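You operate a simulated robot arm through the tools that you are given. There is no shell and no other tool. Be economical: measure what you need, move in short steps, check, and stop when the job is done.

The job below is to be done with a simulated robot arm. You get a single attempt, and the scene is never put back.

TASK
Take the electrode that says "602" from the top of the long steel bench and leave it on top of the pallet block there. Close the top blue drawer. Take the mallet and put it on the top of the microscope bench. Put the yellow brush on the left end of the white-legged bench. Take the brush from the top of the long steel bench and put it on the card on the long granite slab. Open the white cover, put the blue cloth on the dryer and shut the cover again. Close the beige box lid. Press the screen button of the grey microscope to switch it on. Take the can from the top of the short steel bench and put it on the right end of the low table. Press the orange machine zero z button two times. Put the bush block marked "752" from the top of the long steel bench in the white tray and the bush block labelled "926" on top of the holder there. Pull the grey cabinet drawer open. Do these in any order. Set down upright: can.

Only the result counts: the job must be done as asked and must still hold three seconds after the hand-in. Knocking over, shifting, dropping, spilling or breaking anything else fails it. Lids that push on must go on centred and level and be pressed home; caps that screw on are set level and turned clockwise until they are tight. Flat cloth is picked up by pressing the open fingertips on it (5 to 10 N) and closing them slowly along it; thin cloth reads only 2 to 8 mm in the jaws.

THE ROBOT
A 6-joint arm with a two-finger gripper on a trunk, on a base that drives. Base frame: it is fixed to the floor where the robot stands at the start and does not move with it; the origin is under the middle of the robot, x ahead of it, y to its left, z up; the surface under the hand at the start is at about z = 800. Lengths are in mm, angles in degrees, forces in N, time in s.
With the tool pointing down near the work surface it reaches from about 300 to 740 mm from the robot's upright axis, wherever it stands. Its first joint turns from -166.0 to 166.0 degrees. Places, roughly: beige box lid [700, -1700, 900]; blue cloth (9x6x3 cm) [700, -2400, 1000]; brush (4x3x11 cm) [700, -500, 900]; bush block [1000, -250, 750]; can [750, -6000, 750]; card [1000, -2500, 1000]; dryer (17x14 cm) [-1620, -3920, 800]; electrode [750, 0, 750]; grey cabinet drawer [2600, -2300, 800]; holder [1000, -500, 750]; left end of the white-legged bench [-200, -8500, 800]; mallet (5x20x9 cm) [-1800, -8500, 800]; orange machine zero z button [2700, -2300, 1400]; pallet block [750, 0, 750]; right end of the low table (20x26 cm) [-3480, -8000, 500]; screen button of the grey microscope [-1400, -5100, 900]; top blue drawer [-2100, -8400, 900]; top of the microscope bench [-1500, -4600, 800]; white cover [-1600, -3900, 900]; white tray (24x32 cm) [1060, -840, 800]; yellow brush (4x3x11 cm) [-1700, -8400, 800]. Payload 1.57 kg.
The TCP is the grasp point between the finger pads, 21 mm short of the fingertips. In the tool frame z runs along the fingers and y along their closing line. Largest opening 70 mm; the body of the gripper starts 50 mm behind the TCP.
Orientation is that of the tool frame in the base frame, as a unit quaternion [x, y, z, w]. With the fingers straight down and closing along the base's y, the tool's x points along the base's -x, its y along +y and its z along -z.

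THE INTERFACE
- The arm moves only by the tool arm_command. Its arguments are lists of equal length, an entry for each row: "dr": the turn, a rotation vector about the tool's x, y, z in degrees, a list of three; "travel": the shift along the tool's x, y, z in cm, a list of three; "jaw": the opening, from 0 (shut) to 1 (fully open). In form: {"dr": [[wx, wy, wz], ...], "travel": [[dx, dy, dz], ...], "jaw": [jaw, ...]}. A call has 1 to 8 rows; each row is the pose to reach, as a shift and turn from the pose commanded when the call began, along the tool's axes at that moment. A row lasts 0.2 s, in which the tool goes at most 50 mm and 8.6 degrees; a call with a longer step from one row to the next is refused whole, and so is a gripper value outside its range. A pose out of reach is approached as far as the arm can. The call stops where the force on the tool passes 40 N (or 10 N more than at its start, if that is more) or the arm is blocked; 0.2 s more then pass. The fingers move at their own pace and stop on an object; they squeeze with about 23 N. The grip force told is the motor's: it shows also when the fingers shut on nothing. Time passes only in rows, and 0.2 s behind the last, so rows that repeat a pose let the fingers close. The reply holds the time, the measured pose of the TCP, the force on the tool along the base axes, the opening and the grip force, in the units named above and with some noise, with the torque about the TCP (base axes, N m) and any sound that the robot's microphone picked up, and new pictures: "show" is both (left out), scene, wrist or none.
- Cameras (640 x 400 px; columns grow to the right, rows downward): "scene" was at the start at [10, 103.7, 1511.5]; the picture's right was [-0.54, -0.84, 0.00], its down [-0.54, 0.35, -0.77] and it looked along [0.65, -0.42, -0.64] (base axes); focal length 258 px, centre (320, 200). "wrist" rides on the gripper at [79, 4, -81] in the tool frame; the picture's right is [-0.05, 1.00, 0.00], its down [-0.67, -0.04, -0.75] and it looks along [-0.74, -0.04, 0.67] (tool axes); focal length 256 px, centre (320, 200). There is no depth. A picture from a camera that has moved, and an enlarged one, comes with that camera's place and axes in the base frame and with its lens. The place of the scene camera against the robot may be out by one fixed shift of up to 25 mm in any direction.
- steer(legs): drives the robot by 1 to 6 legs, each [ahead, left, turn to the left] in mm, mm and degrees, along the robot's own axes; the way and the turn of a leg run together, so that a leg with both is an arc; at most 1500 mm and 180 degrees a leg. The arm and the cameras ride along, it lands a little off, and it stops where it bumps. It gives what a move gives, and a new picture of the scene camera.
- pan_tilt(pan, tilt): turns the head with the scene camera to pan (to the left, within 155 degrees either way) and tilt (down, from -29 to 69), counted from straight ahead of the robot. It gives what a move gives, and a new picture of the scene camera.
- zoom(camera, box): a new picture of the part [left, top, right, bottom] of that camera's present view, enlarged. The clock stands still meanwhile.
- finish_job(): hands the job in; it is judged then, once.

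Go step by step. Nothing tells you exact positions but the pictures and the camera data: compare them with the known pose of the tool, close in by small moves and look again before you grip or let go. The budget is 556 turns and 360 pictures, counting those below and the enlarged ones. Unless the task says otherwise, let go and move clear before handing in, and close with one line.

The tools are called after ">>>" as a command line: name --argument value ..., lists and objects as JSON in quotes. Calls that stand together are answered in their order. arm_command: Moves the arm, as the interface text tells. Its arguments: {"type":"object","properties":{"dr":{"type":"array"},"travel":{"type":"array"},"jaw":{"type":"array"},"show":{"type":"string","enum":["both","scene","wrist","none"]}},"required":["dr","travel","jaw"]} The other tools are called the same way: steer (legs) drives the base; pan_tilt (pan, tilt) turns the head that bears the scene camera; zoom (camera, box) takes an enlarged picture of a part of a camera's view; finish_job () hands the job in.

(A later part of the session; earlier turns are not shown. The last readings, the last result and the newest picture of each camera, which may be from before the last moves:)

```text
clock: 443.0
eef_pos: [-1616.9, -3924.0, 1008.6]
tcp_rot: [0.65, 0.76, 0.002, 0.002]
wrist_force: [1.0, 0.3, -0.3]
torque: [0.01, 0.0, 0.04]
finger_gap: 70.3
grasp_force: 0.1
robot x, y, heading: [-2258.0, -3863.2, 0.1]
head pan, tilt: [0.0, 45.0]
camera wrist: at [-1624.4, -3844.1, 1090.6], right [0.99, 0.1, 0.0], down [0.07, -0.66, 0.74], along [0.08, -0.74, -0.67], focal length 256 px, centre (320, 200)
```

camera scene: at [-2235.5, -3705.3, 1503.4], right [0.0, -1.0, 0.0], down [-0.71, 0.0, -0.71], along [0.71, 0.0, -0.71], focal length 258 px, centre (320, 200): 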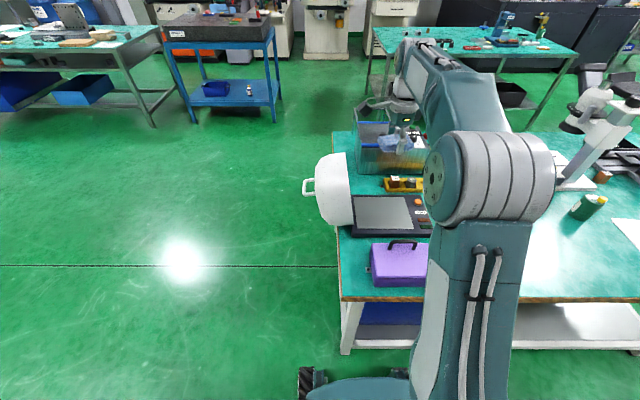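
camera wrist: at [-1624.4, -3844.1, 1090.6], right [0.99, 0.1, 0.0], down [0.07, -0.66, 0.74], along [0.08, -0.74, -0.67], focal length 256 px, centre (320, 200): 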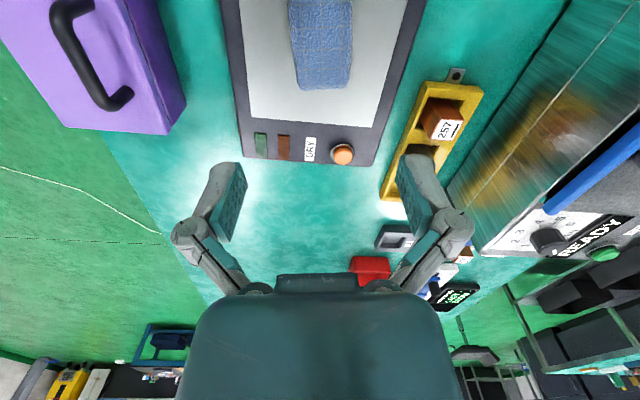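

Cloth is on the dryer plate. To close the cover I'll regrip its handle with the tool tilted sideways; first turn the jaw back and shift the base left.

>>> arm_command --dr '[[0, 0, -8.5], [0, 0, -17], [0, 0, -25.5], [0, 0, -34], [0, 0, -42.5], [0, 0, -51], [0, 0, -59.5], [0, 0, -68]]' --travel '[[0, -1, -2], [0, -2, -4], [0, -3, -6], [0, -4, -8], [0, -5, -10], [0, -6, -10], [0, -6, -10], [0, -6, -10]]' --jaw '[0.6, 0.6, 0.6, 0.6, 0.6, 0.6, 0.6, 0.6]' --show "none"

>>> arm_command --dr '[[0, 0, -7], [0, 0, -13]]' --travel '[[0, 0, 0], [0, 0, 0]]' --jaw '[0.5, 0.5]' --show "none"

>>> steer --legs '[[-30, 130, 0]]'

>>> arm_command --dr '[[0, 0, 0], [0, 0, 0], [0, 0, 0], [0, 0, 0], [0, 0, 0], [0, 0, 0]]' --travel '[[0, 4.5, 0], [0, 9, 0], [0, 13.5, 0], [0, 18, 0], [0, 22.5, 0], [0, 24, 0]]' --jaw '[0.5, 0.5, 0.5, 0.5, 0.5, 0.5]' --show "both"

```text
clock: 444.8
eef_pos: [-1675.6, -3932.7, 1107.9]
tcp_rot: [0.113, 0.994, 0.001, 0.003]
wrist_force: [0.5, 0.2, 0.3]
torque: [0.01, 0.03, -0.04]
finger_gap: 42.4
grasp_force: 0.0
robot x, y, heading: [-2256.6, -3864.9, 0.3]
head pan, tilt: [0.0, 45.0]
```

```text
clock: 445.4
eef_pos: [-1674.7, -3932.4, 1108.0]
tcp_rot: [-0.001, 1.0, 0.0, 0.003]
wrist_force: [-1.0, -0.1, -0.9]
torque: [0.02, 0.01, 0.0]
finger_gap: 35.1
grasp_force: 0.0
robot x, y, heading: [-2255.8, -3860.0, 0.1]
head pan, tilt: [0.0, 45.0]
```

```text
clock: 446.7
eef_pos: [-1704.7, -3808.4, 1108.4]
tcp_rot: [0.002, 1.0, 0.002, 0.004]
wrist_force: [0.1, -1.0, 0.3]
torque: [0.03, 0.0, 0.0]
finger_gap: 35.1
grasp_force: 0.1
robot x, y, heading: [-2284.7, -3736.2, 0.3]
head pan, tilt: [0.0, 45.0]
camera scene: at [-2266.3, -3593.2, 1504.8], right [0.0, -1.0, -0.01], down [-0.71, 0.0, -0.71], along [0.71, 0.01, -0.71], focal length 258 px, centre (320, 200)
```

scene: 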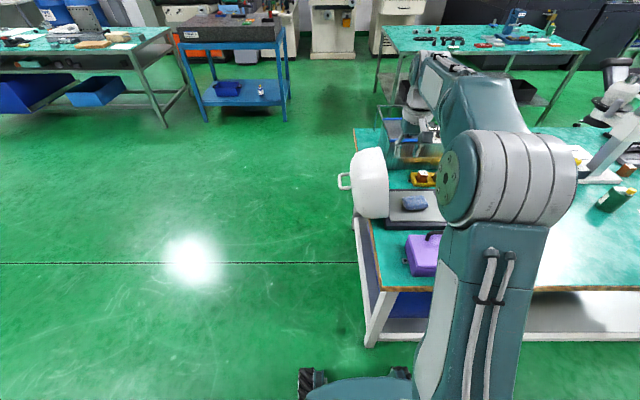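

```text
clock: 448.1
eef_pos: [-1706.9, -3564.8, 1108.8]
tcp_rot: [0.002, 1.0, -0.001, 0.003]
wrist_force: [-0.3, -0.6, 0.2]
torque: [0.04, -0.02, 0.03]
finger_gap: 35.1
grasp_force: 0.2
robot x, y, heading: [-2284.1, -3734.6, 0.3]
head pan, tilt: [0.0, 45.0]
camera scene: at [-2266.2, -3586.7, 1504.0], right [0.0, -1.0, 0.0], down [-0.71, 0.0, -0.71], along [0.71, 0.0, -0.71], focal length 258 px, centre (320, 200)
camera wrist: at [-1785.3, -3559.6, 1189.5], right [0.06, 1.0, 0.0], down [0.66, -0.04, 0.75], along [0.75, -0.04, -0.66], focal length 256 px, centre (320, 200)
```

scene: 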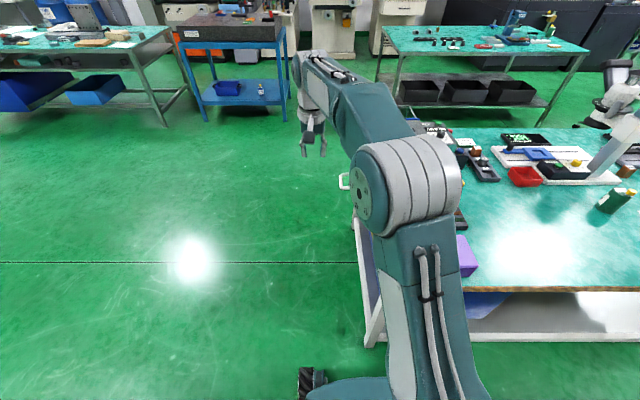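
wrist: 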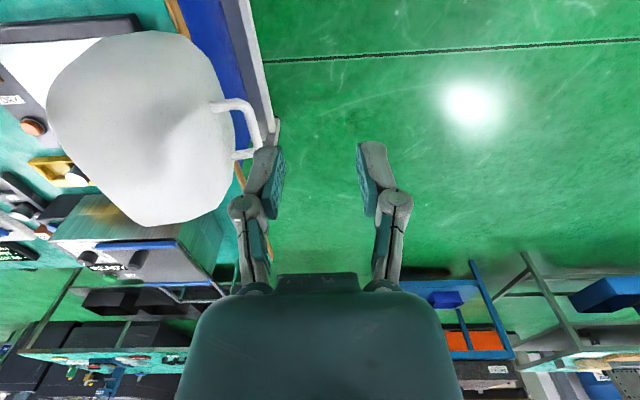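

The handle bar is now at ~[-1600,-3653,889] (lid ~123° open). I tilt the tool 30° sideways so the fingers run parallel to the lid, and approach.

>>> steer --legs '[[28, 0, 0]]'

>>> arm_command --dr '[[8, 0, 0], [16, 0, 0], [24, 0, 0], [30, 0, 0], [30, 0, 0]]' --travel '[[-2, -1, 2], [-4, -2, 4], [-6, -3, 6.5], [-7.4, -4, 9], [-7.4, -4.2, 11]]' --jaw '[0.5, 0.5, 0.5, 0.5, 0.5]' --show "wrist"

```text
clock: 448.9
eef_pos: [-1677.2, -3562.2, 1109.5]
tcp_rot: [0.002, 1.0, -0.001, 0.004]
wrist_force: [0.2, -0.6, -0.5]
torque: [0.02, -0.01, -0.03]
finger_gap: 34.9
grasp_force: 0.1
robot x, y, heading: [-2257.5, -3730.7, 0.4]
head pan, tilt: [0.0, 45.0]
camera scene: at [-2238.3, -3583.4, 1503.8], right [0.0, -1.0, 0.0], down [-0.71, 0.0, -0.71], along [0.71, 0.0, -0.71], focal length 258 px, centre (320, 200)
```

scene: 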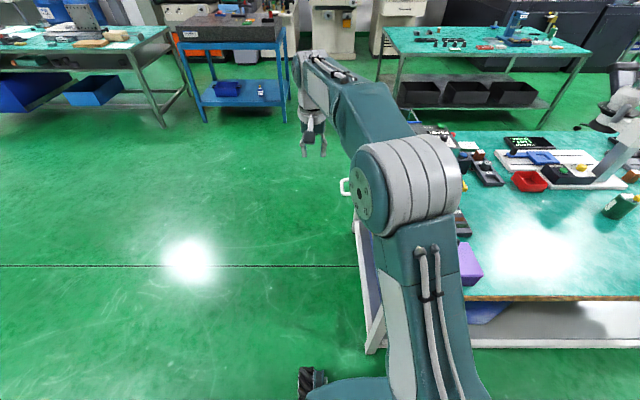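

```text
clock: 450.1
eef_pos: [-1602.1, -3603.2, 997.8]
tcp_rot: [0.002, 0.965, -0.261, 0.004]
wrist_force: [0.6, -0.3, -0.3]
torque: [0.0, 0.02, 0.02]
finger_gap: 35.1
grasp_force: 0.0
robot x, y, heading: [-2261.0, -3733.8, 0.3]
head pan, tilt: [0.0, 45.0]
camera wrist: at [-1682.3, -3558.5, 1066.4], right [0.06, 0.86, -0.5], down [0.66, 0.34, 0.67], along [0.75, -0.37, -0.55], focal length 256 px, centre (320, 200)
```

wrist: 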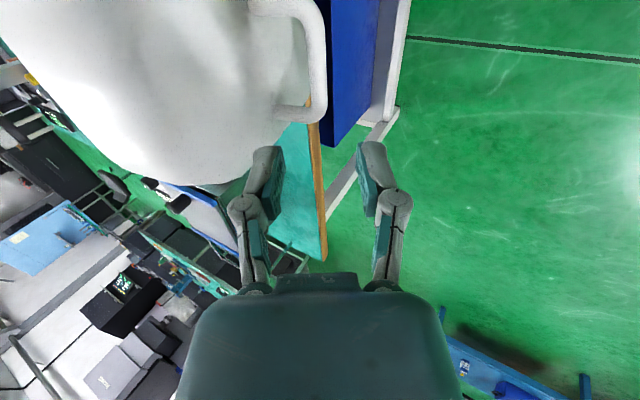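

>>> arm_command --dr '[[0, 0, 0], [0, 0, 0], [0, 0, 0]]' --travel '[[0, 0, 4], [0, 0, 7.5], [0, 0, 9.5]]' --jaw '[0.5, 0.5, 0.5]' --show "wrist"

```text
clock: 450.9
eef_pos: [-1602.0, -3650.6, 917.5]
tcp_rot: [0.003, 0.965, -0.261, 0.004]
wrist_force: [-0.3, 0.2, -0.1]
torque: [0.0, 0.03, 0.0]
finger_gap: 35.1
grasp_force: 0.1
robot x, y, heading: [-2259.8, -3734.0, 0.3]
head pan, tilt: [0.0, 45.0]
camera wrist: at [-1681.4, -3606.7, 985.3], right [0.06, 0.86, -0.5], down [0.66, 0.34, 0.67], along [0.75, -0.37, -0.55], focal length 256 px, centre (320, 200)
```

wrist: 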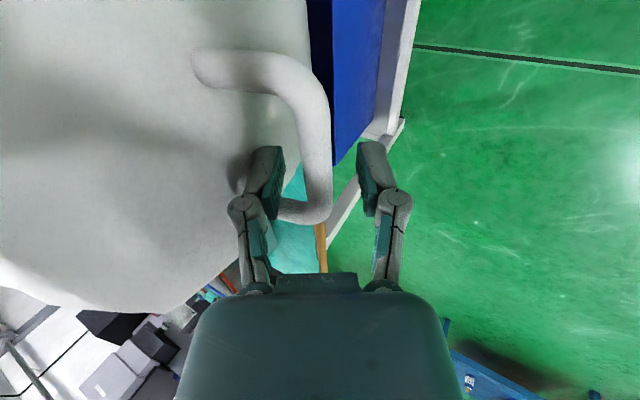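

>>> arm_command --dr '[[0, 0, 0], [0, 0, 0], [0, 0, 0], [0, 0, 0], [0, 0, 0]]' --travel '[[0, -0.1, 1.2], [0, -0.1, 2.1], [0, -0.1, 2.1], [0, -0.1, 2.1], [0, -0.1, 2.1]]' --jaw '[0.5, 0.5, 0.3, 0, 0]' --show "wrist"

```text
clock: 452.1
eef_pos: [-1603.2, -3663.2, 899.2]
tcp_rot: [0.002, 0.966, -0.26, 0.003]
wrist_force: [-0.8, 0.5, -2.2]
torque: [-0.07, -0.03, 0.0]
finger_gap: 0.0
grasp_force: 22.7
robot x, y, heading: [-2260.2, -3733.4, 0.1]
head pan, tilt: [0.0, 45.0]
camera wrist: at [-1682.7, -3618.6, 967.7], right [0.06, 0.86, -0.5], down [0.66, 0.34, 0.67], along [0.75, -0.37, -0.55], focal length 256 px, centre (320, 200)
```

wrist: 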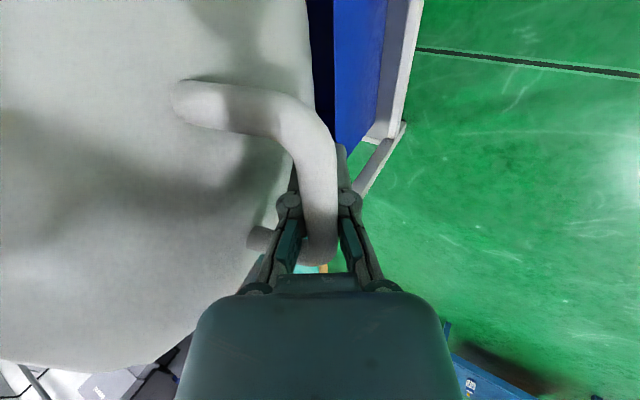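

I went slightly too deep—the bar is behind the pads. Open, back out ~30 mm and close.

>>> arm_command --dr '[[0, 0, 0], [0, 0, 0], [0, 0, 0], [0, 0, 0]]' --travel '[[0, 0, 0], [0, 0, 0], [0, 0, -1.6], [0, 0, -3.2]]' --jaw '[0.5, 0.5, 0.5, 0.5]' --show "wrist"

```text
clock: 453.1
eef_pos: [-1602.5, -3647.9, 927.9]
tcp_rot: [0.004, 0.966, -0.26, 0.003]
wrist_force: [0.6, -0.2, -0.2]
torque: [0.0, 0.01, -0.03]
finger_gap: 34.9
grasp_force: 0.1
robot x, y, heading: [-2258.7, -3733.0, 0.2]
head pan, tilt: [0.0, 45.0]
camera wrist: at [-1682.8, -3602.3, 995.5], right [0.06, 0.86, -0.5], down [0.66, 0.34, 0.67], along [0.75, -0.37, -0.55], focal length 256 px, centre (320, 200)
```

wrist: 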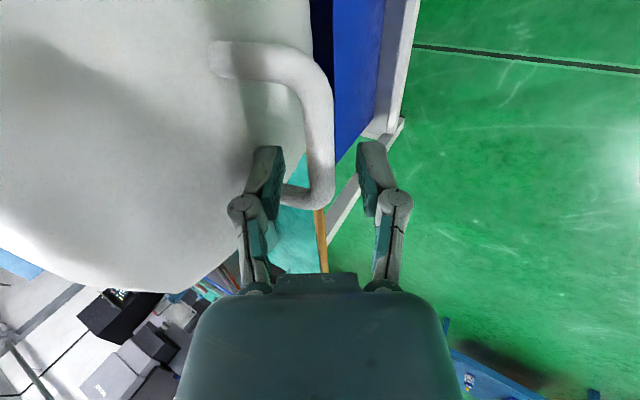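

>>> arm_command --dr '[[0, 0, 0], [0, 0, 0], [0, 0, 0], [0, 0, 0]]' --travel '[[0, 0, 0], [0, 0, 0], [0, 0, 0], [0, 0, 0]]' --jaw '[0.35, 0.2, 0, 0]' --show "wrist"

```text
clock: 454.1
eef_pos: [-1603.3, -3647.4, 927.6]
tcp_rot: [0.002, 0.966, -0.26, 0.003]
wrist_force: [1.1, 0.6, 1.3]
torque: [0.0, 0.27, 0.41]
finger_gap: 11.2
grasp_force: 31.6
robot x, y, heading: [-2259.0, -3738.0, 0.5]
head pan, tilt: [0.0, 45.0]
camera wrist: at [-1682.9, -3601.9, 995.4], right [0.06, 0.86, -0.5], down [0.66, 0.34, 0.67], along [0.75, -0.37, -0.55], focal length 256 px, centre (320, 200)
```

wrist: 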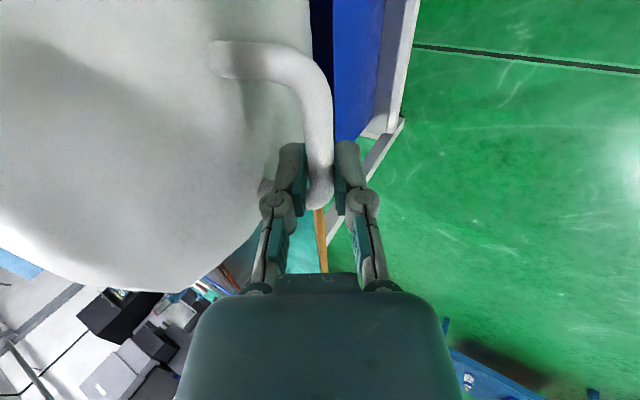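

Gripped. Swinging the cover back along the fitted arc (centre y −3813, z 816, R 190).

>>> arm_command --dr '[[0, 0, 0], [0, 0, 0], [0, 0, 0], [0, 0, 0]]' --travel '[[0, -2.63, -1.1], [0, -5.37, -1.8], [0, -7.85, -2.07], [0, -10.34, -2.02]]' --jaw '[0, 0, 0, 0]' --show "wrist"

```text
clock: 455.1
eef_pos: [-1602.0, -3725.9, 995.8]
tcp_rot: [0.002, 0.965, -0.261, 0.004]
wrist_force: [-1.1, -1.0, -3.6]
torque: [0.06, -0.21, 0.62]
finger_gap: 11.6
grasp_force: 32.3
robot x, y, heading: [-2258.9, -3734.1, -0.0]
head pan, tilt: [0.0, 45.0]
camera wrist: at [-1682.3, -3681.6, 1064.1], right [0.06, 0.86, -0.5], down [0.66, 0.34, 0.67], along [0.75, -0.37, -0.55], focal length 256 px, centre (320, 200)
```

wrist: 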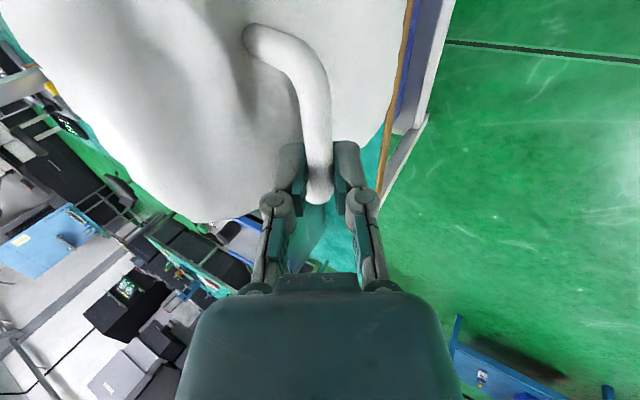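

>>> arm_command --dr '[[0, 0, 0], [0, 0, 0], [0, 0, 0], [0, 0, 0], [0, 0, 0], [0, 0, 0]]' --travel '[[0, -2.46, 0.38], [0, -4.85, 1.08], [0, -7.13, 2.09], [0, -9.26, 3.37], [0, -11.2, 4.93], [0, -12.93, 6.74]]' --jaw '[0, 0, 0, 0, 0, 0]' --show "wrist"

```text
clock: 456.5
eef_pos: [-1603.1, -3874.1, 1004.4]
tcp_rot: [0.003, 0.965, -0.261, 0.003]
wrist_force: [11.4, -1.1, 0.9]
torque: [0.06, 0.49, -0.17]
finger_gap: 11.2
grasp_force: 31.7
robot x, y, heading: [-2259.3, -3731.2, 0.3]
head pan, tilt: [0.0, 45.0]
camera wrist: at [-1683.0, -3828.9, 1071.5], right [0.06, 0.86, -0.5], down [0.66, 0.34, 0.67], along [0.75, -0.37, -0.55], focal length 256 px, centre (320, 200)
```

wrist: 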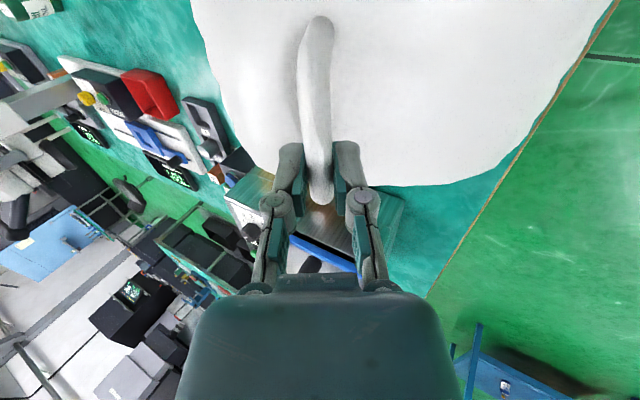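

>>> arm_command --dr '[[0, 0, 0], [0, 0, 0], [0, 0, 0], [0, 0, 0], [0, 0, 0]]' --travel '[[0, -1.47, 2.0], [0, -2.67, 4.2], [0, -3.42, 6.04], [0, -3.96, 7.96], [0, -4.1, 8.5]]' --jaw '[0, 0, 0, 0, 0]' --show "wrist"

```text
clock: 457.7
eef_pos: [-1605.5, -3950.5, 953.9]
tcp_rot: [0.003, 0.965, -0.262, 0.004]
wrist_force: [4.4, 7.9, 12.7]
torque: [1.71, 0.06, 0.13]
finger_gap: 11.0
grasp_force: 32.2
robot x, y, heading: [-2258.2, -3728.5, 0.0]
head pan, tilt: [0.0, 45.0]
camera wrist: at [-1684.5, -3904.9, 1021.2], right [0.06, 0.86, -0.5], down [0.66, 0.34, 0.67], along [0.75, -0.37, -0.55], focal length 256 px, centre (320, 200)
```

wrist: 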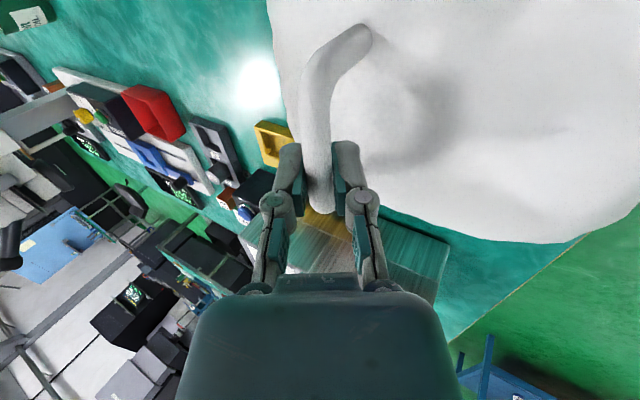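

The bar is back at its closed height (946). Releasing and withdrawing along the tool axis.

>>> arm_command --dr '[[0, 0, 0], [0, 0, 0], [0, 0, 0], [0, 0, 0], [0, 0, 0]]' --travel '[[0, 0, 0], [0, 0, 0], [0, 0, -4], [0, 0, -8], [0, 0, -12]]' --jaw '[0.4, 0.45, 0.45, 0.45, 0.45]' --show "both"

```text
clock: 458.9
eef_pos: [-1605.7, -3889.6, 1057.3]
tcp_rot: [0.001, 0.965, -0.261, 0.002]
wrist_force: [0.4, 0.1, -0.8]
torque: [-0.02, -0.02, 0.01]
finger_gap: 31.6
grasp_force: 0.1
robot x, y, heading: [-2260.3, -3729.6, -0.0]
head pan, tilt: [0.0, 45.0]
camera scene: at [-2237.9, -3583.0, 1503.8], right [0.0, -1.0, 0.0], down [-0.71, 0.0, -0.71], along [0.71, 0.0, -0.71], focal length 258 px, centre (320, 200)
camera wrist: at [-1685.6, -3844.2, 1124.7], right [0.06, 0.86, -0.5], down [0.66, 0.34, 0.67], along [0.75, -0.37, -0.55], focal length 256 px, centre (320, 200)
```

scene: 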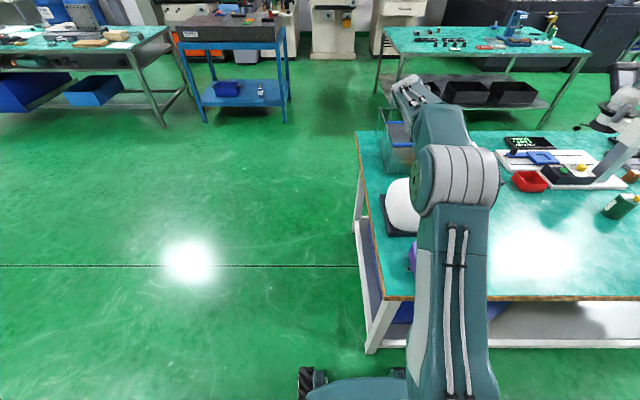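
wrist: 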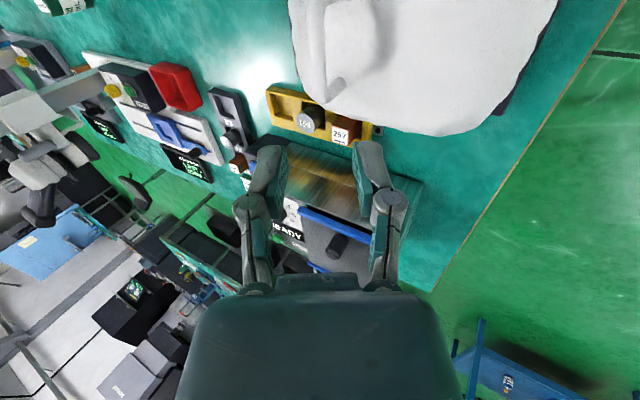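

The cover is shut with the cloth inside. Next: the grey microscope's screen button; restoring tool-down and driving south along the west side.

>>> arm_command --dr '[[-8, 0, 0], [-16, 0, 0], [-24, 0, 0], [-30, 0, 0]]' --travel '[[3, 0, -1], [6, 0, -2], [9, 0, -3], [12, 0, -4]]' --jaw '[0.45, 0, 0, 0]' --show "none"

>>> steer --legs '[[-130, 0, 0], [0, -900, 0]]'

```text
clock: 459.9
eef_pos: [-1724.7, -3869.6, 1089.3]
tcp_rot: [0.001, 1.0, -0.001, 0.003]
wrist_force: [0.3, -0.5, -0.2]
torque: [0.04, 0.03, 0.01]
finger_gap: 0.0
grasp_force: 22.9
robot x, y, heading: [-2262.8, -3734.3, 0.2]
head pan, tilt: [0.0, 45.0]
```

```text
clock: 465.5
eef_pos: [-1860.4, -4778.3, 1090.0]
tcp_rot: [0.01, 1.0, -0.003, 0.003]
wrist_force: [-0.8, 0.6, 0.2]
torque: [-0.02, -0.01, 0.03]
finger_gap: 0.2
grasp_force: 22.7
robot x, y, heading: [-2393.6, -4638.0, -0.5]
head pan, tilt: [0.0, 45.0]
camera scene: at [-2370.8, -4485.1, 1503.6], right [-0.01, -1.0, 0.0], down [-0.71, 0.01, -0.71], along [0.71, -0.01, -0.71], focal length 258 px, centre (320, 200)
```

scene: 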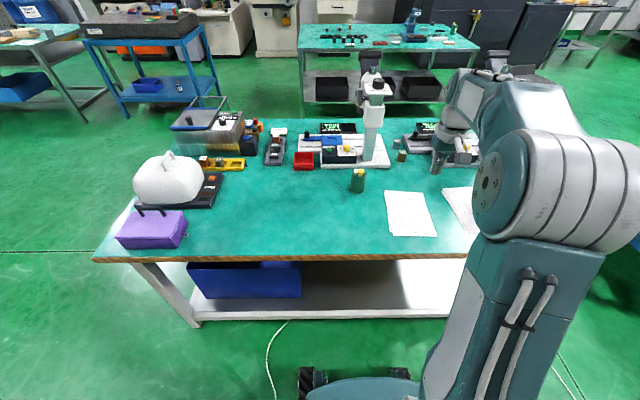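

>>> pan_tilt --pan -35 --tilt 35

>>> pan_tilt --pan -80 --tilt 30

```text
clock: 466.5
eef_pos: [-1861.1, -4780.9, 1091.1]
tcp_rot: [0.008, 1.0, -0.002, 0.002]
wrist_force: [0.2, -0.2, 0.0]
torque: [-0.01, 0.01, 0.05]
finger_gap: 0.0
grasp_force: 22.8
robot x, y, heading: [-2396.5, -4638.0, -0.6]
head pan, tilt: [-35.0, 35.0]
camera scene: at [-2380.6, -4537.5, 1518.7], right [-0.58, -0.81, 0.0], down [-0.47, 0.33, -0.82], along [0.66, -0.48, -0.57], focal length 258 px, centre (320, 200)
```

scene: 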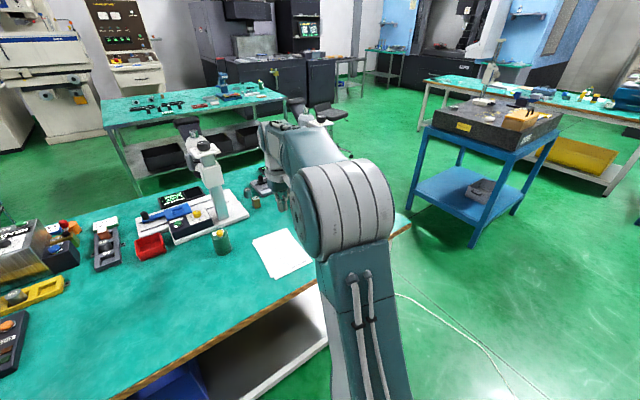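

```text
clock: 467.7
eef_pos: [-1861.0, -4781.0, 1089.0]
tcp_rot: [0.009, 1.0, -0.002, 0.004]
wrist_force: [0.0, -0.8, 0.5]
torque: [0.01, -0.03, -0.01]
finger_gap: 0.0
grasp_force: 22.7
robot x, y, heading: [-2394.9, -4636.4, -0.9]
head pan, tilt: [-80.0, 30.0]
camera scene: at [-2437.4, -4575.6, 1526.6], right [-0.99, -0.16, 0.0], down [-0.08, 0.49, -0.87], along [0.14, -0.85, -0.5], focal length 258 px, centre (320, 200)
```

scene: 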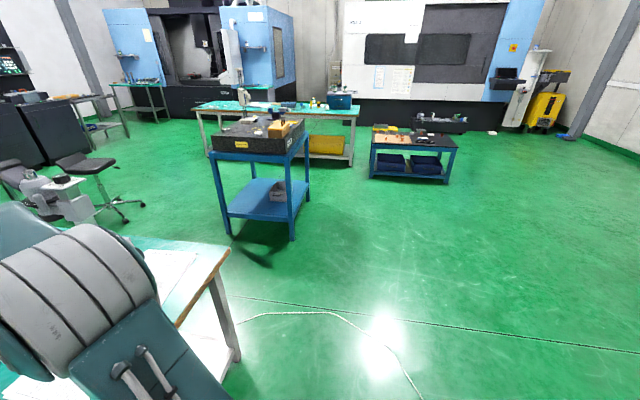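

Driving around to the south end of the microscope bench, facing north.

>>> steer --legs '[[0, 0, 0.8], [0, -1070, 0], [1000, 0, 0], [0, 0, 90]]'

>>> pan_tilt --pan 10 --tilt 35

```text
clock: 481.1
eef_pos: [-1146.6, -5249.5, 1089.7]
tcp_rot: [-0.597, 0.802, -0.004, 0.01]
wrist_force: [4.0, 1.6, -1.5]
torque: [-0.07, 0.15, 0.0]
finger_gap: 0.2
grasp_force: 22.7
robot x, y, heading: [-1437.0, -5720.7, 73.7]
head pan, tilt: [-80.0, 30.0]
stopped in leg 4: the force on the tool passed its limit at 86 N (the readings are from after the stop); the commanded pose is now the measured one
camera scene: at [-1512.0, -5746.0, 1526.6], right [-0.11, -0.99, 0.0], down [-0.5, 0.05, -0.87], along [0.86, -0.1, -0.5], focal length 258 px, centre (320, 200)
```

scene: 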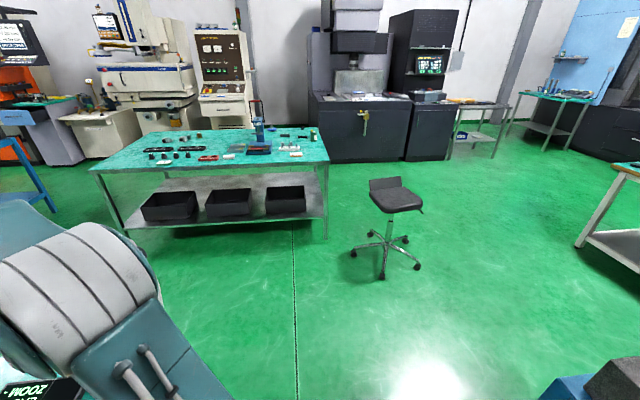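

```text
clock: 482.7
eef_pos: [-1146.6, -5249.6, 1090.5]
tcp_rot: [-0.597, 0.802, -0.005, 0.01]
wrist_force: [6.0, 2.5, -0.9]
torque: [-0.14, 0.32, -0.04]
finger_gap: 0.1
grasp_force: 22.9
robot x, y, heading: [-1435.5, -5724.3, 73.4]
head pan, tilt: [10.0, 35.0]
camera scene: at [-1591.9, -5648.6, 1518.8], right [0.99, -0.11, 0.0], down [-0.06, -0.57, -0.82], along [0.09, 0.81, -0.57], focal length 258 px, centre (320, 200)
```

scene: 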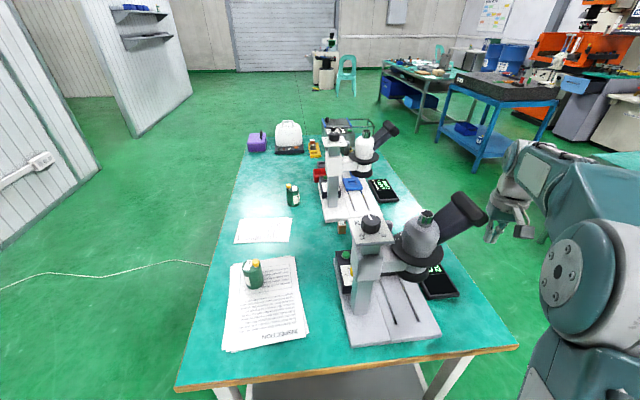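

The arm brushed the near microscope's eyepiece while turning. Backing off the turn immediately and checking.

>>> steer --legs '[[0, 0, -6]]'

>>> zoom --camera "scene" --box '[300, 170, 520, 360]'

```text
clock: 483.7
eef_pos: [-1100.2, -5280.8, 1091.4]
tcp_rot: [-0.555, 0.832, -0.005, 0.01]
wrist_force: [0.0, 0.1, 0.4]
torque: [0.01, -0.04, 0.0]
finger_gap: 0.0
grasp_force: 23.0
robot x, y, heading: [-1432.8, -5716.9, 68.0]
head pan, tilt: [10.0, 35.0]
camera scene: at [-1585.4, -5632.8, 1518.6], right [0.98, -0.21, 0.0], down [-0.12, -0.56, -0.82], along [0.17, 0.8, -0.57], focal length 258 px, centre (320, 200)
```

scene: 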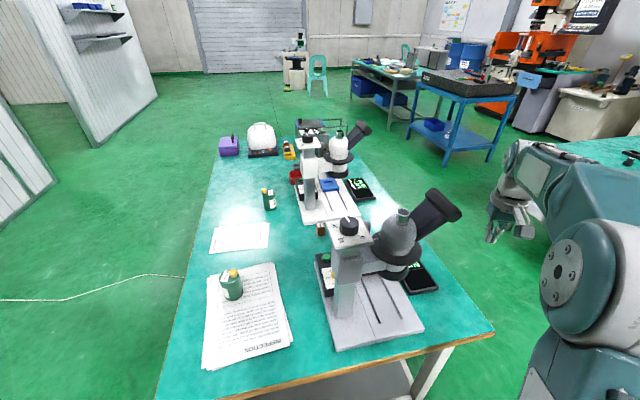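

```text
2.11 times, centred on (410, 265) of scene
camera zoom: at [-1585.4, -5632.8, 1518.6], right [0.98, -0.21, 0.0], down [-0.12, -0.56, -0.82], along [0.17, 0.8, -0.57], focal length 543 px, centre (130, 63)
```

zoom: 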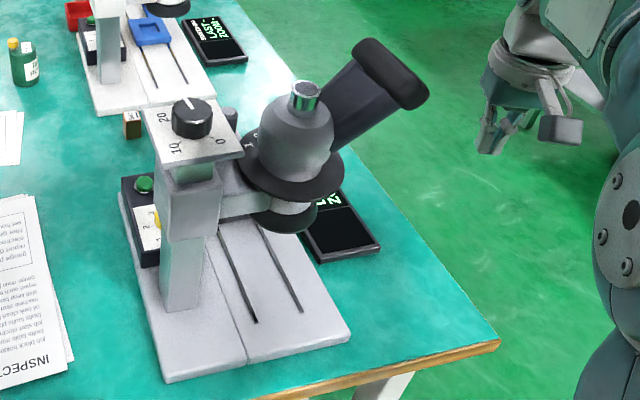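

The microscope looks unmoved (still square to the bench). I raise and retract the arm before finishing the turn.

>>> arm_command --dr '[[0, 0, 0], [0, 0, 0], [0, 0, 0], [0, 0, 0], [0, 0, 0], [0, 0, 0]]' --travel '[[3, 0.8, -2.5], [6, 1.6, -5], [9, 2.4, -7.5], [12, 3.2, -10], [15, 4, -12.5], [18, 4.8, -15]]' --jaw '[0, 0, 0, 0, 0, 0]' --show "none"

>>> steer --legs '[[-120, 0, 0], [0, 0, 22]]'

```text
clock: 485.1
eef_pos: [-1217.8, -5428.8, 1237.7]
tcp_rot: [-0.555, 0.832, -0.006, 0.01]
wrist_force: [-1.0, 0.0, -0.2]
torque: [0.0, 0.01, 0.05]
finger_gap: 0.0
grasp_force: 22.8
robot x, y, heading: [-1436.1, -5723.8, 67.6]
head pan, tilt: [10.0, 35.0]
```

```text
clock: 487.5
eef_pos: [-1389.3, -5476.8, 1239.9]
tcp_rot: [-0.705, 0.709, -0.003, 0.01]
wrist_force: [-0.7, -0.3, 0.3]
torque: [0.03, 0.03, 0.01]
finger_gap: 0.4
grasp_force: 23.3
robot x, y, heading: [-1481.9, -5830.9, 90.1]
head pan, tilt: [10.0, 35.0]
camera scene: at [-1653.8, -5806.5, 1518.6], right [0.98, 0.18, 0.0], down [0.1, -0.57, -0.82], along [-0.14, 0.81, -0.57], focal length 258 px, centre (320, 200)
```

scene: 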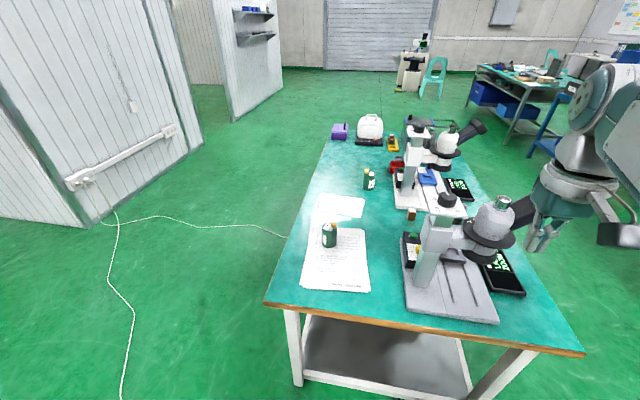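

>>> arm_command --dr '[[0, 0, 0], [0, 0, 0], [0, 0, 0], [0, 0, 0]]' --travel '[[0, 4.5, 0], [0, 9, 0], [0, 13, 1], [-3, 16, 2]]' --jaw '[0, 0, 0, 0]' --show "none"

>>> steer --legs '[[130, 0, 0]]'

>>> arm_command --dr '[[0, 0, 0], [0, 0, 0]]' --travel '[[0, 0, 3], [0, 0, 6]]' --jaw '[0, 0]' --show "both"

```text
clock: 488.5
eef_pos: [-1550.6, -5446.5, 1217.3]
tcp_rot: [-0.705, 0.709, -0.003, 0.011]
wrist_force: [0.4, -0.3, 0.3]
torque: [-0.01, -0.02, 0.01]
finger_gap: 0.0
grasp_force: 23.2
robot x, y, heading: [-1482.3, -5831.7, 90.0]
head pan, tilt: [10.0, 35.0]
```

```text
clock: 489.8
eef_pos: [-1548.3, -5318.1, 1215.5]
tcp_rot: [-0.705, 0.71, -0.003, 0.01]
wrist_force: [1.2, 0.4, 0.3]
torque: [-0.04, 0.0, 0.02]
finger_gap: 0.1
grasp_force: 23.1
robot x, y, heading: [-1478.8, -5701.8, 90.1]
head pan, tilt: [10.0, 35.0]
camera scene: at [-1654.3, -5677.8, 1518.6], right [0.98, 0.17, 0.0], down [0.1, -0.57, -0.82], along [-0.14, 0.81, -0.57], focal length 258 px, centre (320, 200)
```

scene: 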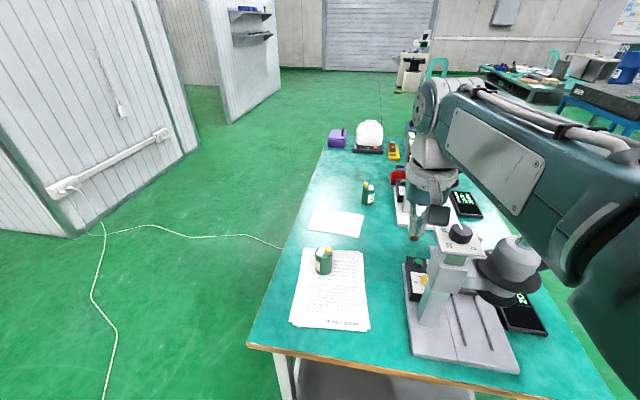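

```text
clock: 490.4
eef_pos: [-1544.7, -5317.1, 1155.4]
tcp_rot: [-0.705, 0.709, -0.003, 0.011]
wrist_force: [-0.6, -0.3, 0.3]
torque: [0.02, 0.01, -0.01]
finger_gap: 0.0
grasp_force: 23.0
robot x, y, heading: [-1481.4, -5699.0, 90.0]
head pan, tilt: [10.0, 35.0]
camera scene: at [-1654.4, -5677.8, 1518.6], right [0.98, 0.17, 0.0], down [0.1, -0.57, -0.82], along [-0.14, 0.81, -0.57], focal length 258 px, centre (320, 200)
camera wrist: at [-1551.4, -5396.8, 1236.4], right [-1.0, 0.06, -0.02], down [0.02, 0.66, 0.75], along [0.06, 0.75, -0.66], focal length 256 px, centre (320, 200)
```

scene: 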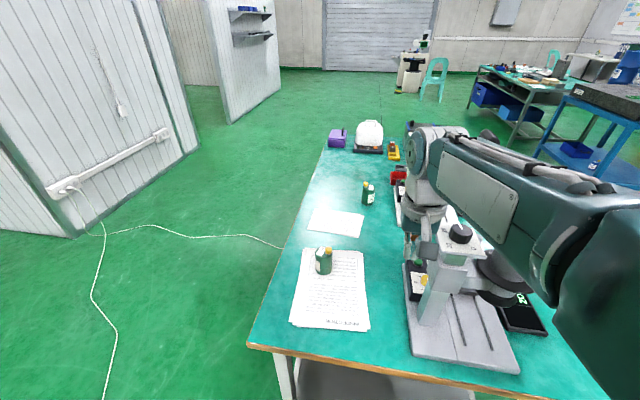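
wrist: 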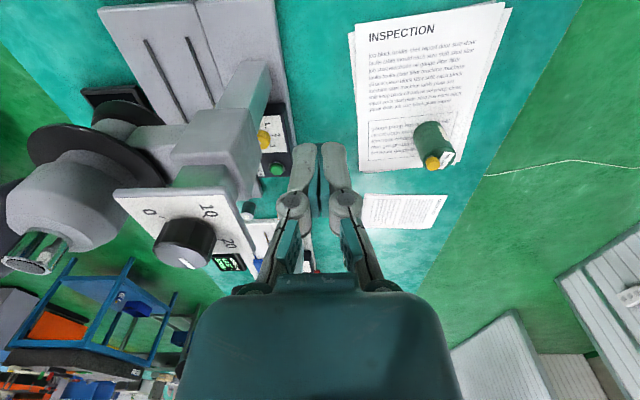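

>>> zoom --camera "wrist" --box '[225, 95, 321, 195]'

```text
4.00 times, centred on (273, 145) of wrist
camera zoom: at [-1551.4, -5396.8, 1236.4], right [-1.0, 0.06, -0.02], down [0.02, 0.66, 0.75], along [0.06, 0.75, -0.66], focal length 1024 px, centre (508, 420)
```

zoom: 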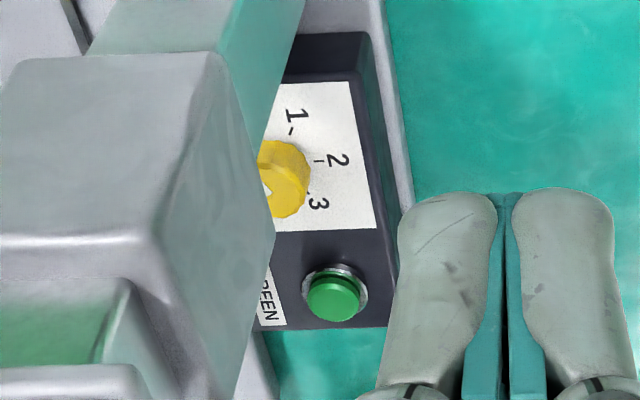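

The SCREEN button (green) is on the small black box at ~[-1434,-5058,855]. I'll approach with the tool tilted 35° from the west to stay clear of the microscope; shifting base left first.

>>> steer --legs '[[15, 150, 0]]'

>>> arm_command --dr '[[0, 0, 0], [0, 0, 0], [7, 0, 0], [14, 0, 0], [21, 0, 0], [28, 0, 0], [35, 0, 0], [35, 0, 0]]' --travel '[[-4, -1, 0], [-8, -2, 1], [-12, -4, 3], [-15, -7, 5], [-18, -10, 7], [-21, -13, 9], [-23, -16, 11], [-23, -18, 14]]' --jaw '[0, 0, 0, 0, 0, 0, 0, 0]' --show "both"

```text
clock: 491.7
eef_pos: [-1688.4, -5302.0, 1158.1]
tcp_rot: [-0.705, 0.709, -0.002, 0.01]
wrist_force: [-0.5, 0.0, 0.2]
torque: [-0.03, -0.01, 0.01]
finger_gap: 0.0
grasp_force: 23.0
robot x, y, heading: [-1627.0, -5686.7, 89.9]
head pan, tilt: [10.0, 35.0]
camera scene: at [-1794.3, -5662.9, 1519.3], right [0.98, 0.17, 0.0], down [0.1, -0.57, -0.82], along [-0.14, 0.81, -0.57], focal length 258 px, centre (320, 200)
```

scene: 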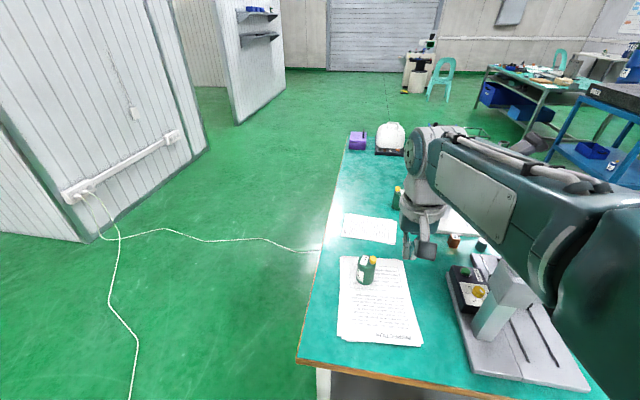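

```text
clock: 493.5
eef_pos: [-1507.7, -5069.5, 1019.8]
tcp_rot: [-0.669, 0.675, -0.217, 0.223]
wrist_force: [0.5, -0.3, 0.9]
torque: [-0.02, 0.0, 0.02]
finger_gap: 0.1
grasp_force: 22.5
robot x, y, heading: [-1628.1, -5683.2, 90.1]
head pan, tilt: [10.0, 35.0]
camera scene: at [-1801.6, -5661.6, 1518.5], right [0.98, 0.17, 0.0], down [0.1, -0.57, -0.82], along [-0.14, 0.81, -0.57], focal length 258 px, centre (320, 200)
camera wrist: at [-1559.4, -5149.0, 1081.7], right [-0.8, 0.06, -0.59], down [-0.41, 0.66, 0.63], along [0.43, 0.75, -0.51], focal length 256 px, centre (320, 200)
```

scene: 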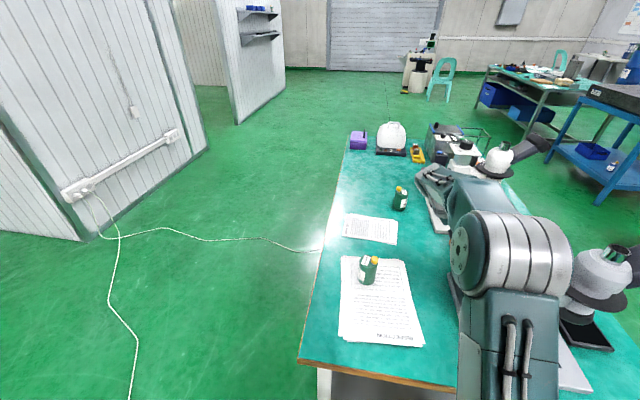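
wrist: 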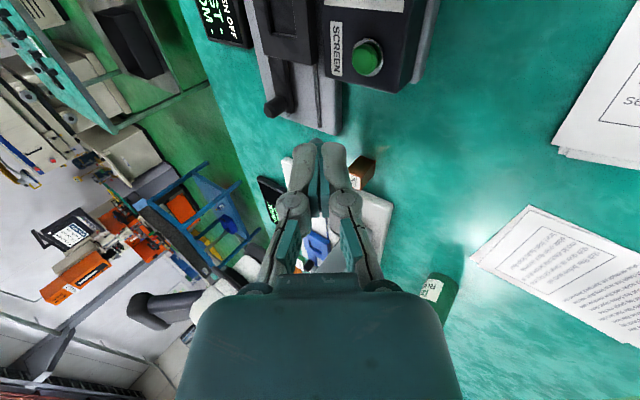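

>>> arm_command --dr '[[0, 0, 0], [0, 0, 0], [0, 0, 0], [0, 0, 0]]' --travel '[[-1.8, 3.5, 1], [-1.85, 4.0, 5], [-1.85, 4.0, 9], [-1.85, 4.0, 12]]' --jaw '[0, 0, 0, 0]' --show "wrist"

```text
clock: 494.5
eef_pos: [-1467.2, -5051.5, 901.0]
tcp_rot: [-0.668, 0.677, -0.216, 0.223]
wrist_force: [0.0, -0.1, 0.5]
torque: [-0.02, 0.08, 0.03]
finger_gap: 0.0
grasp_force: 23.0
robot x, y, heading: [-1626.7, -5685.8, 89.7]
head pan, tilt: [10.0, 35.0]
camera wrist: at [-1519.3, -5132.0, 964.5], right [-0.81, 0.07, -0.59], down [-0.41, 0.66, 0.63], along [0.43, 0.75, -0.51], focal length 256 px, centre (320, 200)
```

wrist: 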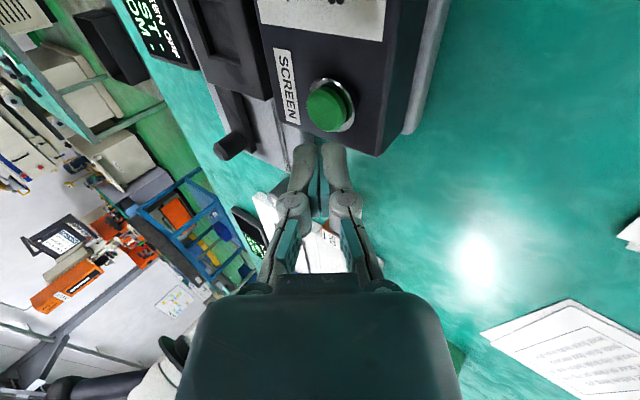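

>>> arm_command --dr '[[0, 0, 0], [0, 0, 0], [0, 0, 0], [0, 0, 0], [0, 0, 0], [0, 0, 0]]' --travel '[[-0.3, 0.3, 2.5], [-0.3, 0.3, 4.4], [-0.3, 0.3, 5], [-0.3, 0.3, 5.4], [-0.3, 0.3, 5.8], [-0.3, 0.3, 6.1]]' --jaw '[0, 0, 0, 0, 0, 0]' --show "wrist"

```text
clock: 495.5
eef_pos: [-1445.0, -5045.4, 867.8]
tcp_rot: [-0.668, 0.675, -0.212, 0.23]
wrist_force: [-6.3, -5.4, 22.8]
torque: [-0.24, 0.15, -0.07]
finger_gap: 0.2
grasp_force: 22.7
robot x, y, heading: [-1627.4, -5686.2, 90.2]
head pan, tilt: [10.0, 35.0]
heard: click
stopped in row 4: the force on the tool passed its limit at 42 N (the readings are from after the stop); the commanded pose is now the measured one
camera wrist: at [-1496.0, -5126.6, 929.0], right [-0.8, 0.07, -0.59], down [-0.41, 0.65, 0.64], along [0.43, 0.76, -0.49], focal length 256 px, centre (320, 200)
```

wrist: 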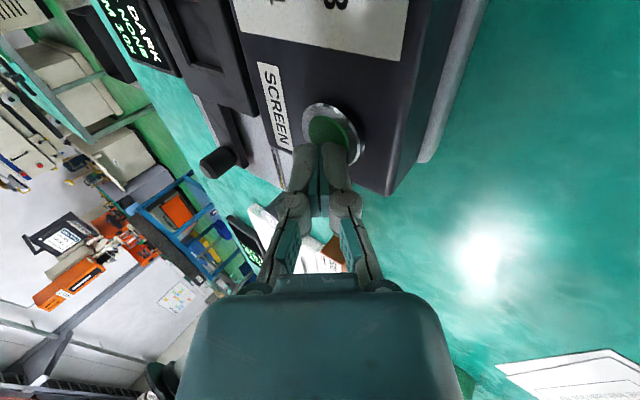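

Click heard; withdrawing and reading the tablet.

>>> arm_command --dr '[[0, 0, 0], [0, 0, 0], [0, 0, 0], [0, 0, 0]]' --travel '[[0, 0, -3], [0, 0, -7], [0, 0, -11], [0, 0, -15]]' --jaw '[0, 0, 0, 0]' --show "none"

>>> zoom --camera "wrist" --box '[180, 0, 420, 100]'

```text
clock: 496.5
eef_pos: [-1533.0, -5047.0, 982.6]
tcp_rot: [-0.668, 0.676, -0.214, 0.225]
wrist_force: [0.3, 0.8, 0.1]
torque: [-0.04, -0.04, 0.01]
finger_gap: 0.2
grasp_force: 22.8
robot x, y, heading: [-1628.8, -5684.4, 89.7]
head pan, tilt: [10.0, 35.0]
```

```text
2.67 times, centred on (300, 50) of wrist
camera zoom: at [-1584.3, -5127.4, 1045.4], right [-0.81, 0.07, -0.59], down [-0.41, 0.66, 0.63], along [0.43, 0.75, -0.5], focal length 683 px, centre (373, 600)
```

zoom: 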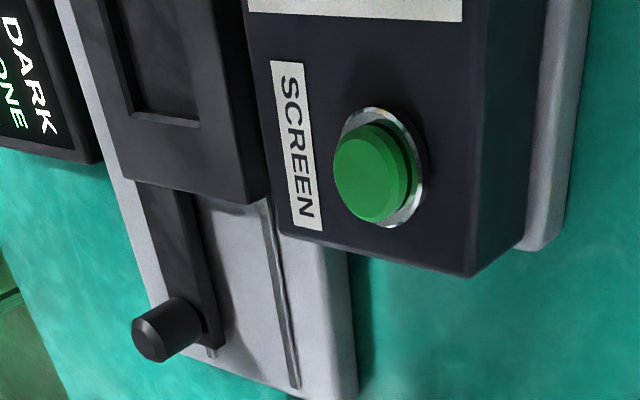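

Screen state changed. Restoring the arm, then driving to the far benches.

>>> arm_command --dr '[[0, 0, 0], [-8, 0, 0], [-16, 0, 0], [-24, 0, 0], [-32, 0, 0], [-35, 0, 0]]' --travel '[[0, 0, -4], [3, 1, -7], [6, 2, -10], [10, 2, -12], [14, 2, -14], [18, 2, -16]]' --jaw '[0.5, 0.5, 0.5, 0.5, 0.5, 0.5]' --show "none"

>>> steer --legs '[[-60, 0, 0], [0, 800, 0], [-1500, 0, 0], [0, 0, 180]]'

>>> pan_tilt --pan 0 --tilt 25

```text
clock: 497.9
eef_pos: [-1642.9, -5230.0, 1097.6]
tcp_rot: [-0.705, 0.709, -0.002, 0.013]
wrist_force: [0.5, 0.1, 0.2]
torque: [0.02, -0.01, 0.01]
finger_gap: 35.0
grasp_force: 0.1
robot x, y, heading: [-1631.1, -5689.2, 90.2]
head pan, tilt: [10.0, 35.0]
```

```text
clock: 517.0
eef_pos: [-2369.1, -7682.7, 1098.2]
tcp_rot: [0.697, 0.717, -0.015, -0.001]
wrist_force: [0.6, -0.6, 0.4]
torque: [0.01, -0.01, 0.04]
finger_gap: 35.0
grasp_force: 0.0
robot x, y, heading: [-2397.2, -7225.2, -88.1]
head pan, tilt: [10.0, 35.0]
camera scene: at [-2228.9, -7254.0, 1518.6], right [-0.98, -0.21, 0.0], down [-0.12, 0.56, -0.82], along [0.17, -0.8, -0.57], focal length 258 px, centre (320, 200)
```

scene: 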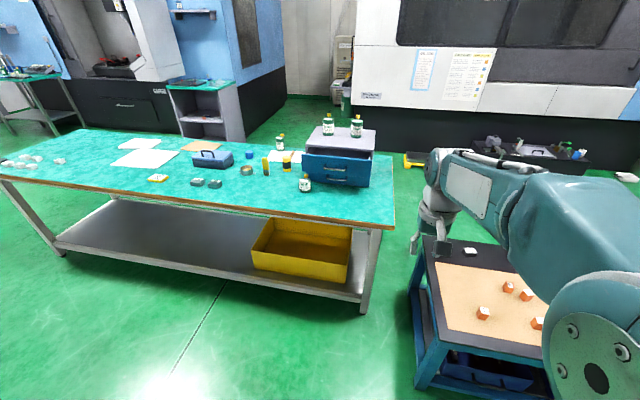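

```text
clock: 517.7
eef_pos: [-2367.7, -7683.2, 1096.9]
tcp_rot: [0.697, 0.717, -0.015, -0.001]
wrist_force: [-1.2, -0.3, -0.1]
torque: [0.01, -0.02, 0.0]
finger_gap: 34.9
grasp_force: 0.0
robot x, y, heading: [-2398.3, -7224.2, -88.0]
head pan, tilt: [0.0, 25.0]
camera scene: at [-2243.9, -7259.9, 1534.3], right [-1.0, -0.03, 0.0], down [-0.01, 0.42, -0.91], along [0.03, -0.91, -0.42], focal length 258 px, centre (320, 200)
```

scene: 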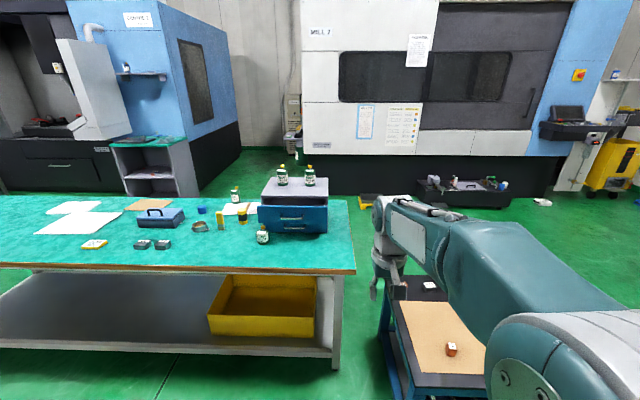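

>>> zoom --camera "scene" --box '[120, 155, 350, 280]'

>>> zoom --camera "scene" --box '[170, 185, 290, 260]'

```text
2.78 times, centred on (235, 218) of scene
camera zoom: at [-2243.9, -7259.9, 1534.3], right [-1.0, -0.03, 0.0], down [-0.01, 0.42, -0.91], along [0.03, -0.91, -0.42], focal length 718 px, centre (556, 151)
```

zoom: 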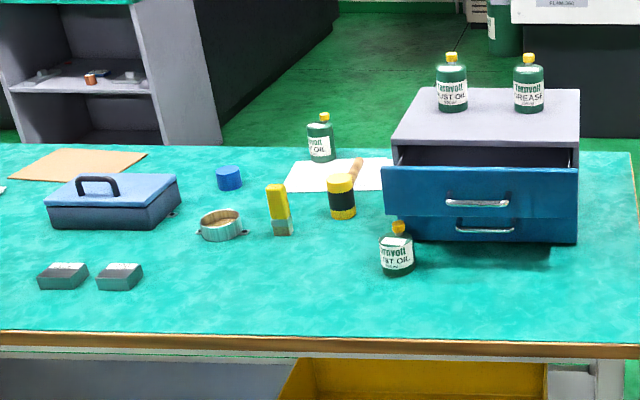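

```text
5.33 times, centred on (230, 222) of scene
camera zoom: at [-2243.9, -7259.9, 1534.3], right [-1.0, -0.03, 0.0], down [-0.01, 0.42, -0.91], along [0.03, -0.91, -0.42], focal length 1377 px, centre (800, 80)
```

zoom: 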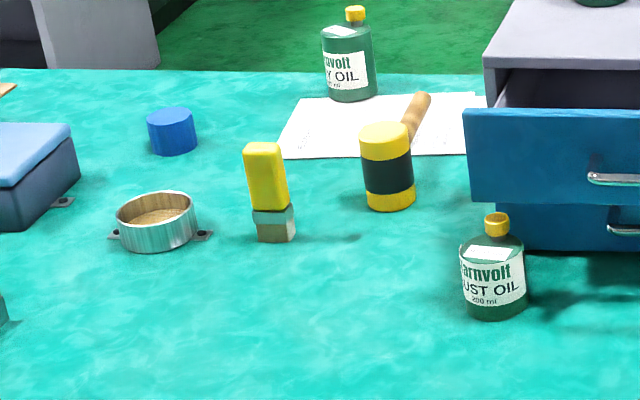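

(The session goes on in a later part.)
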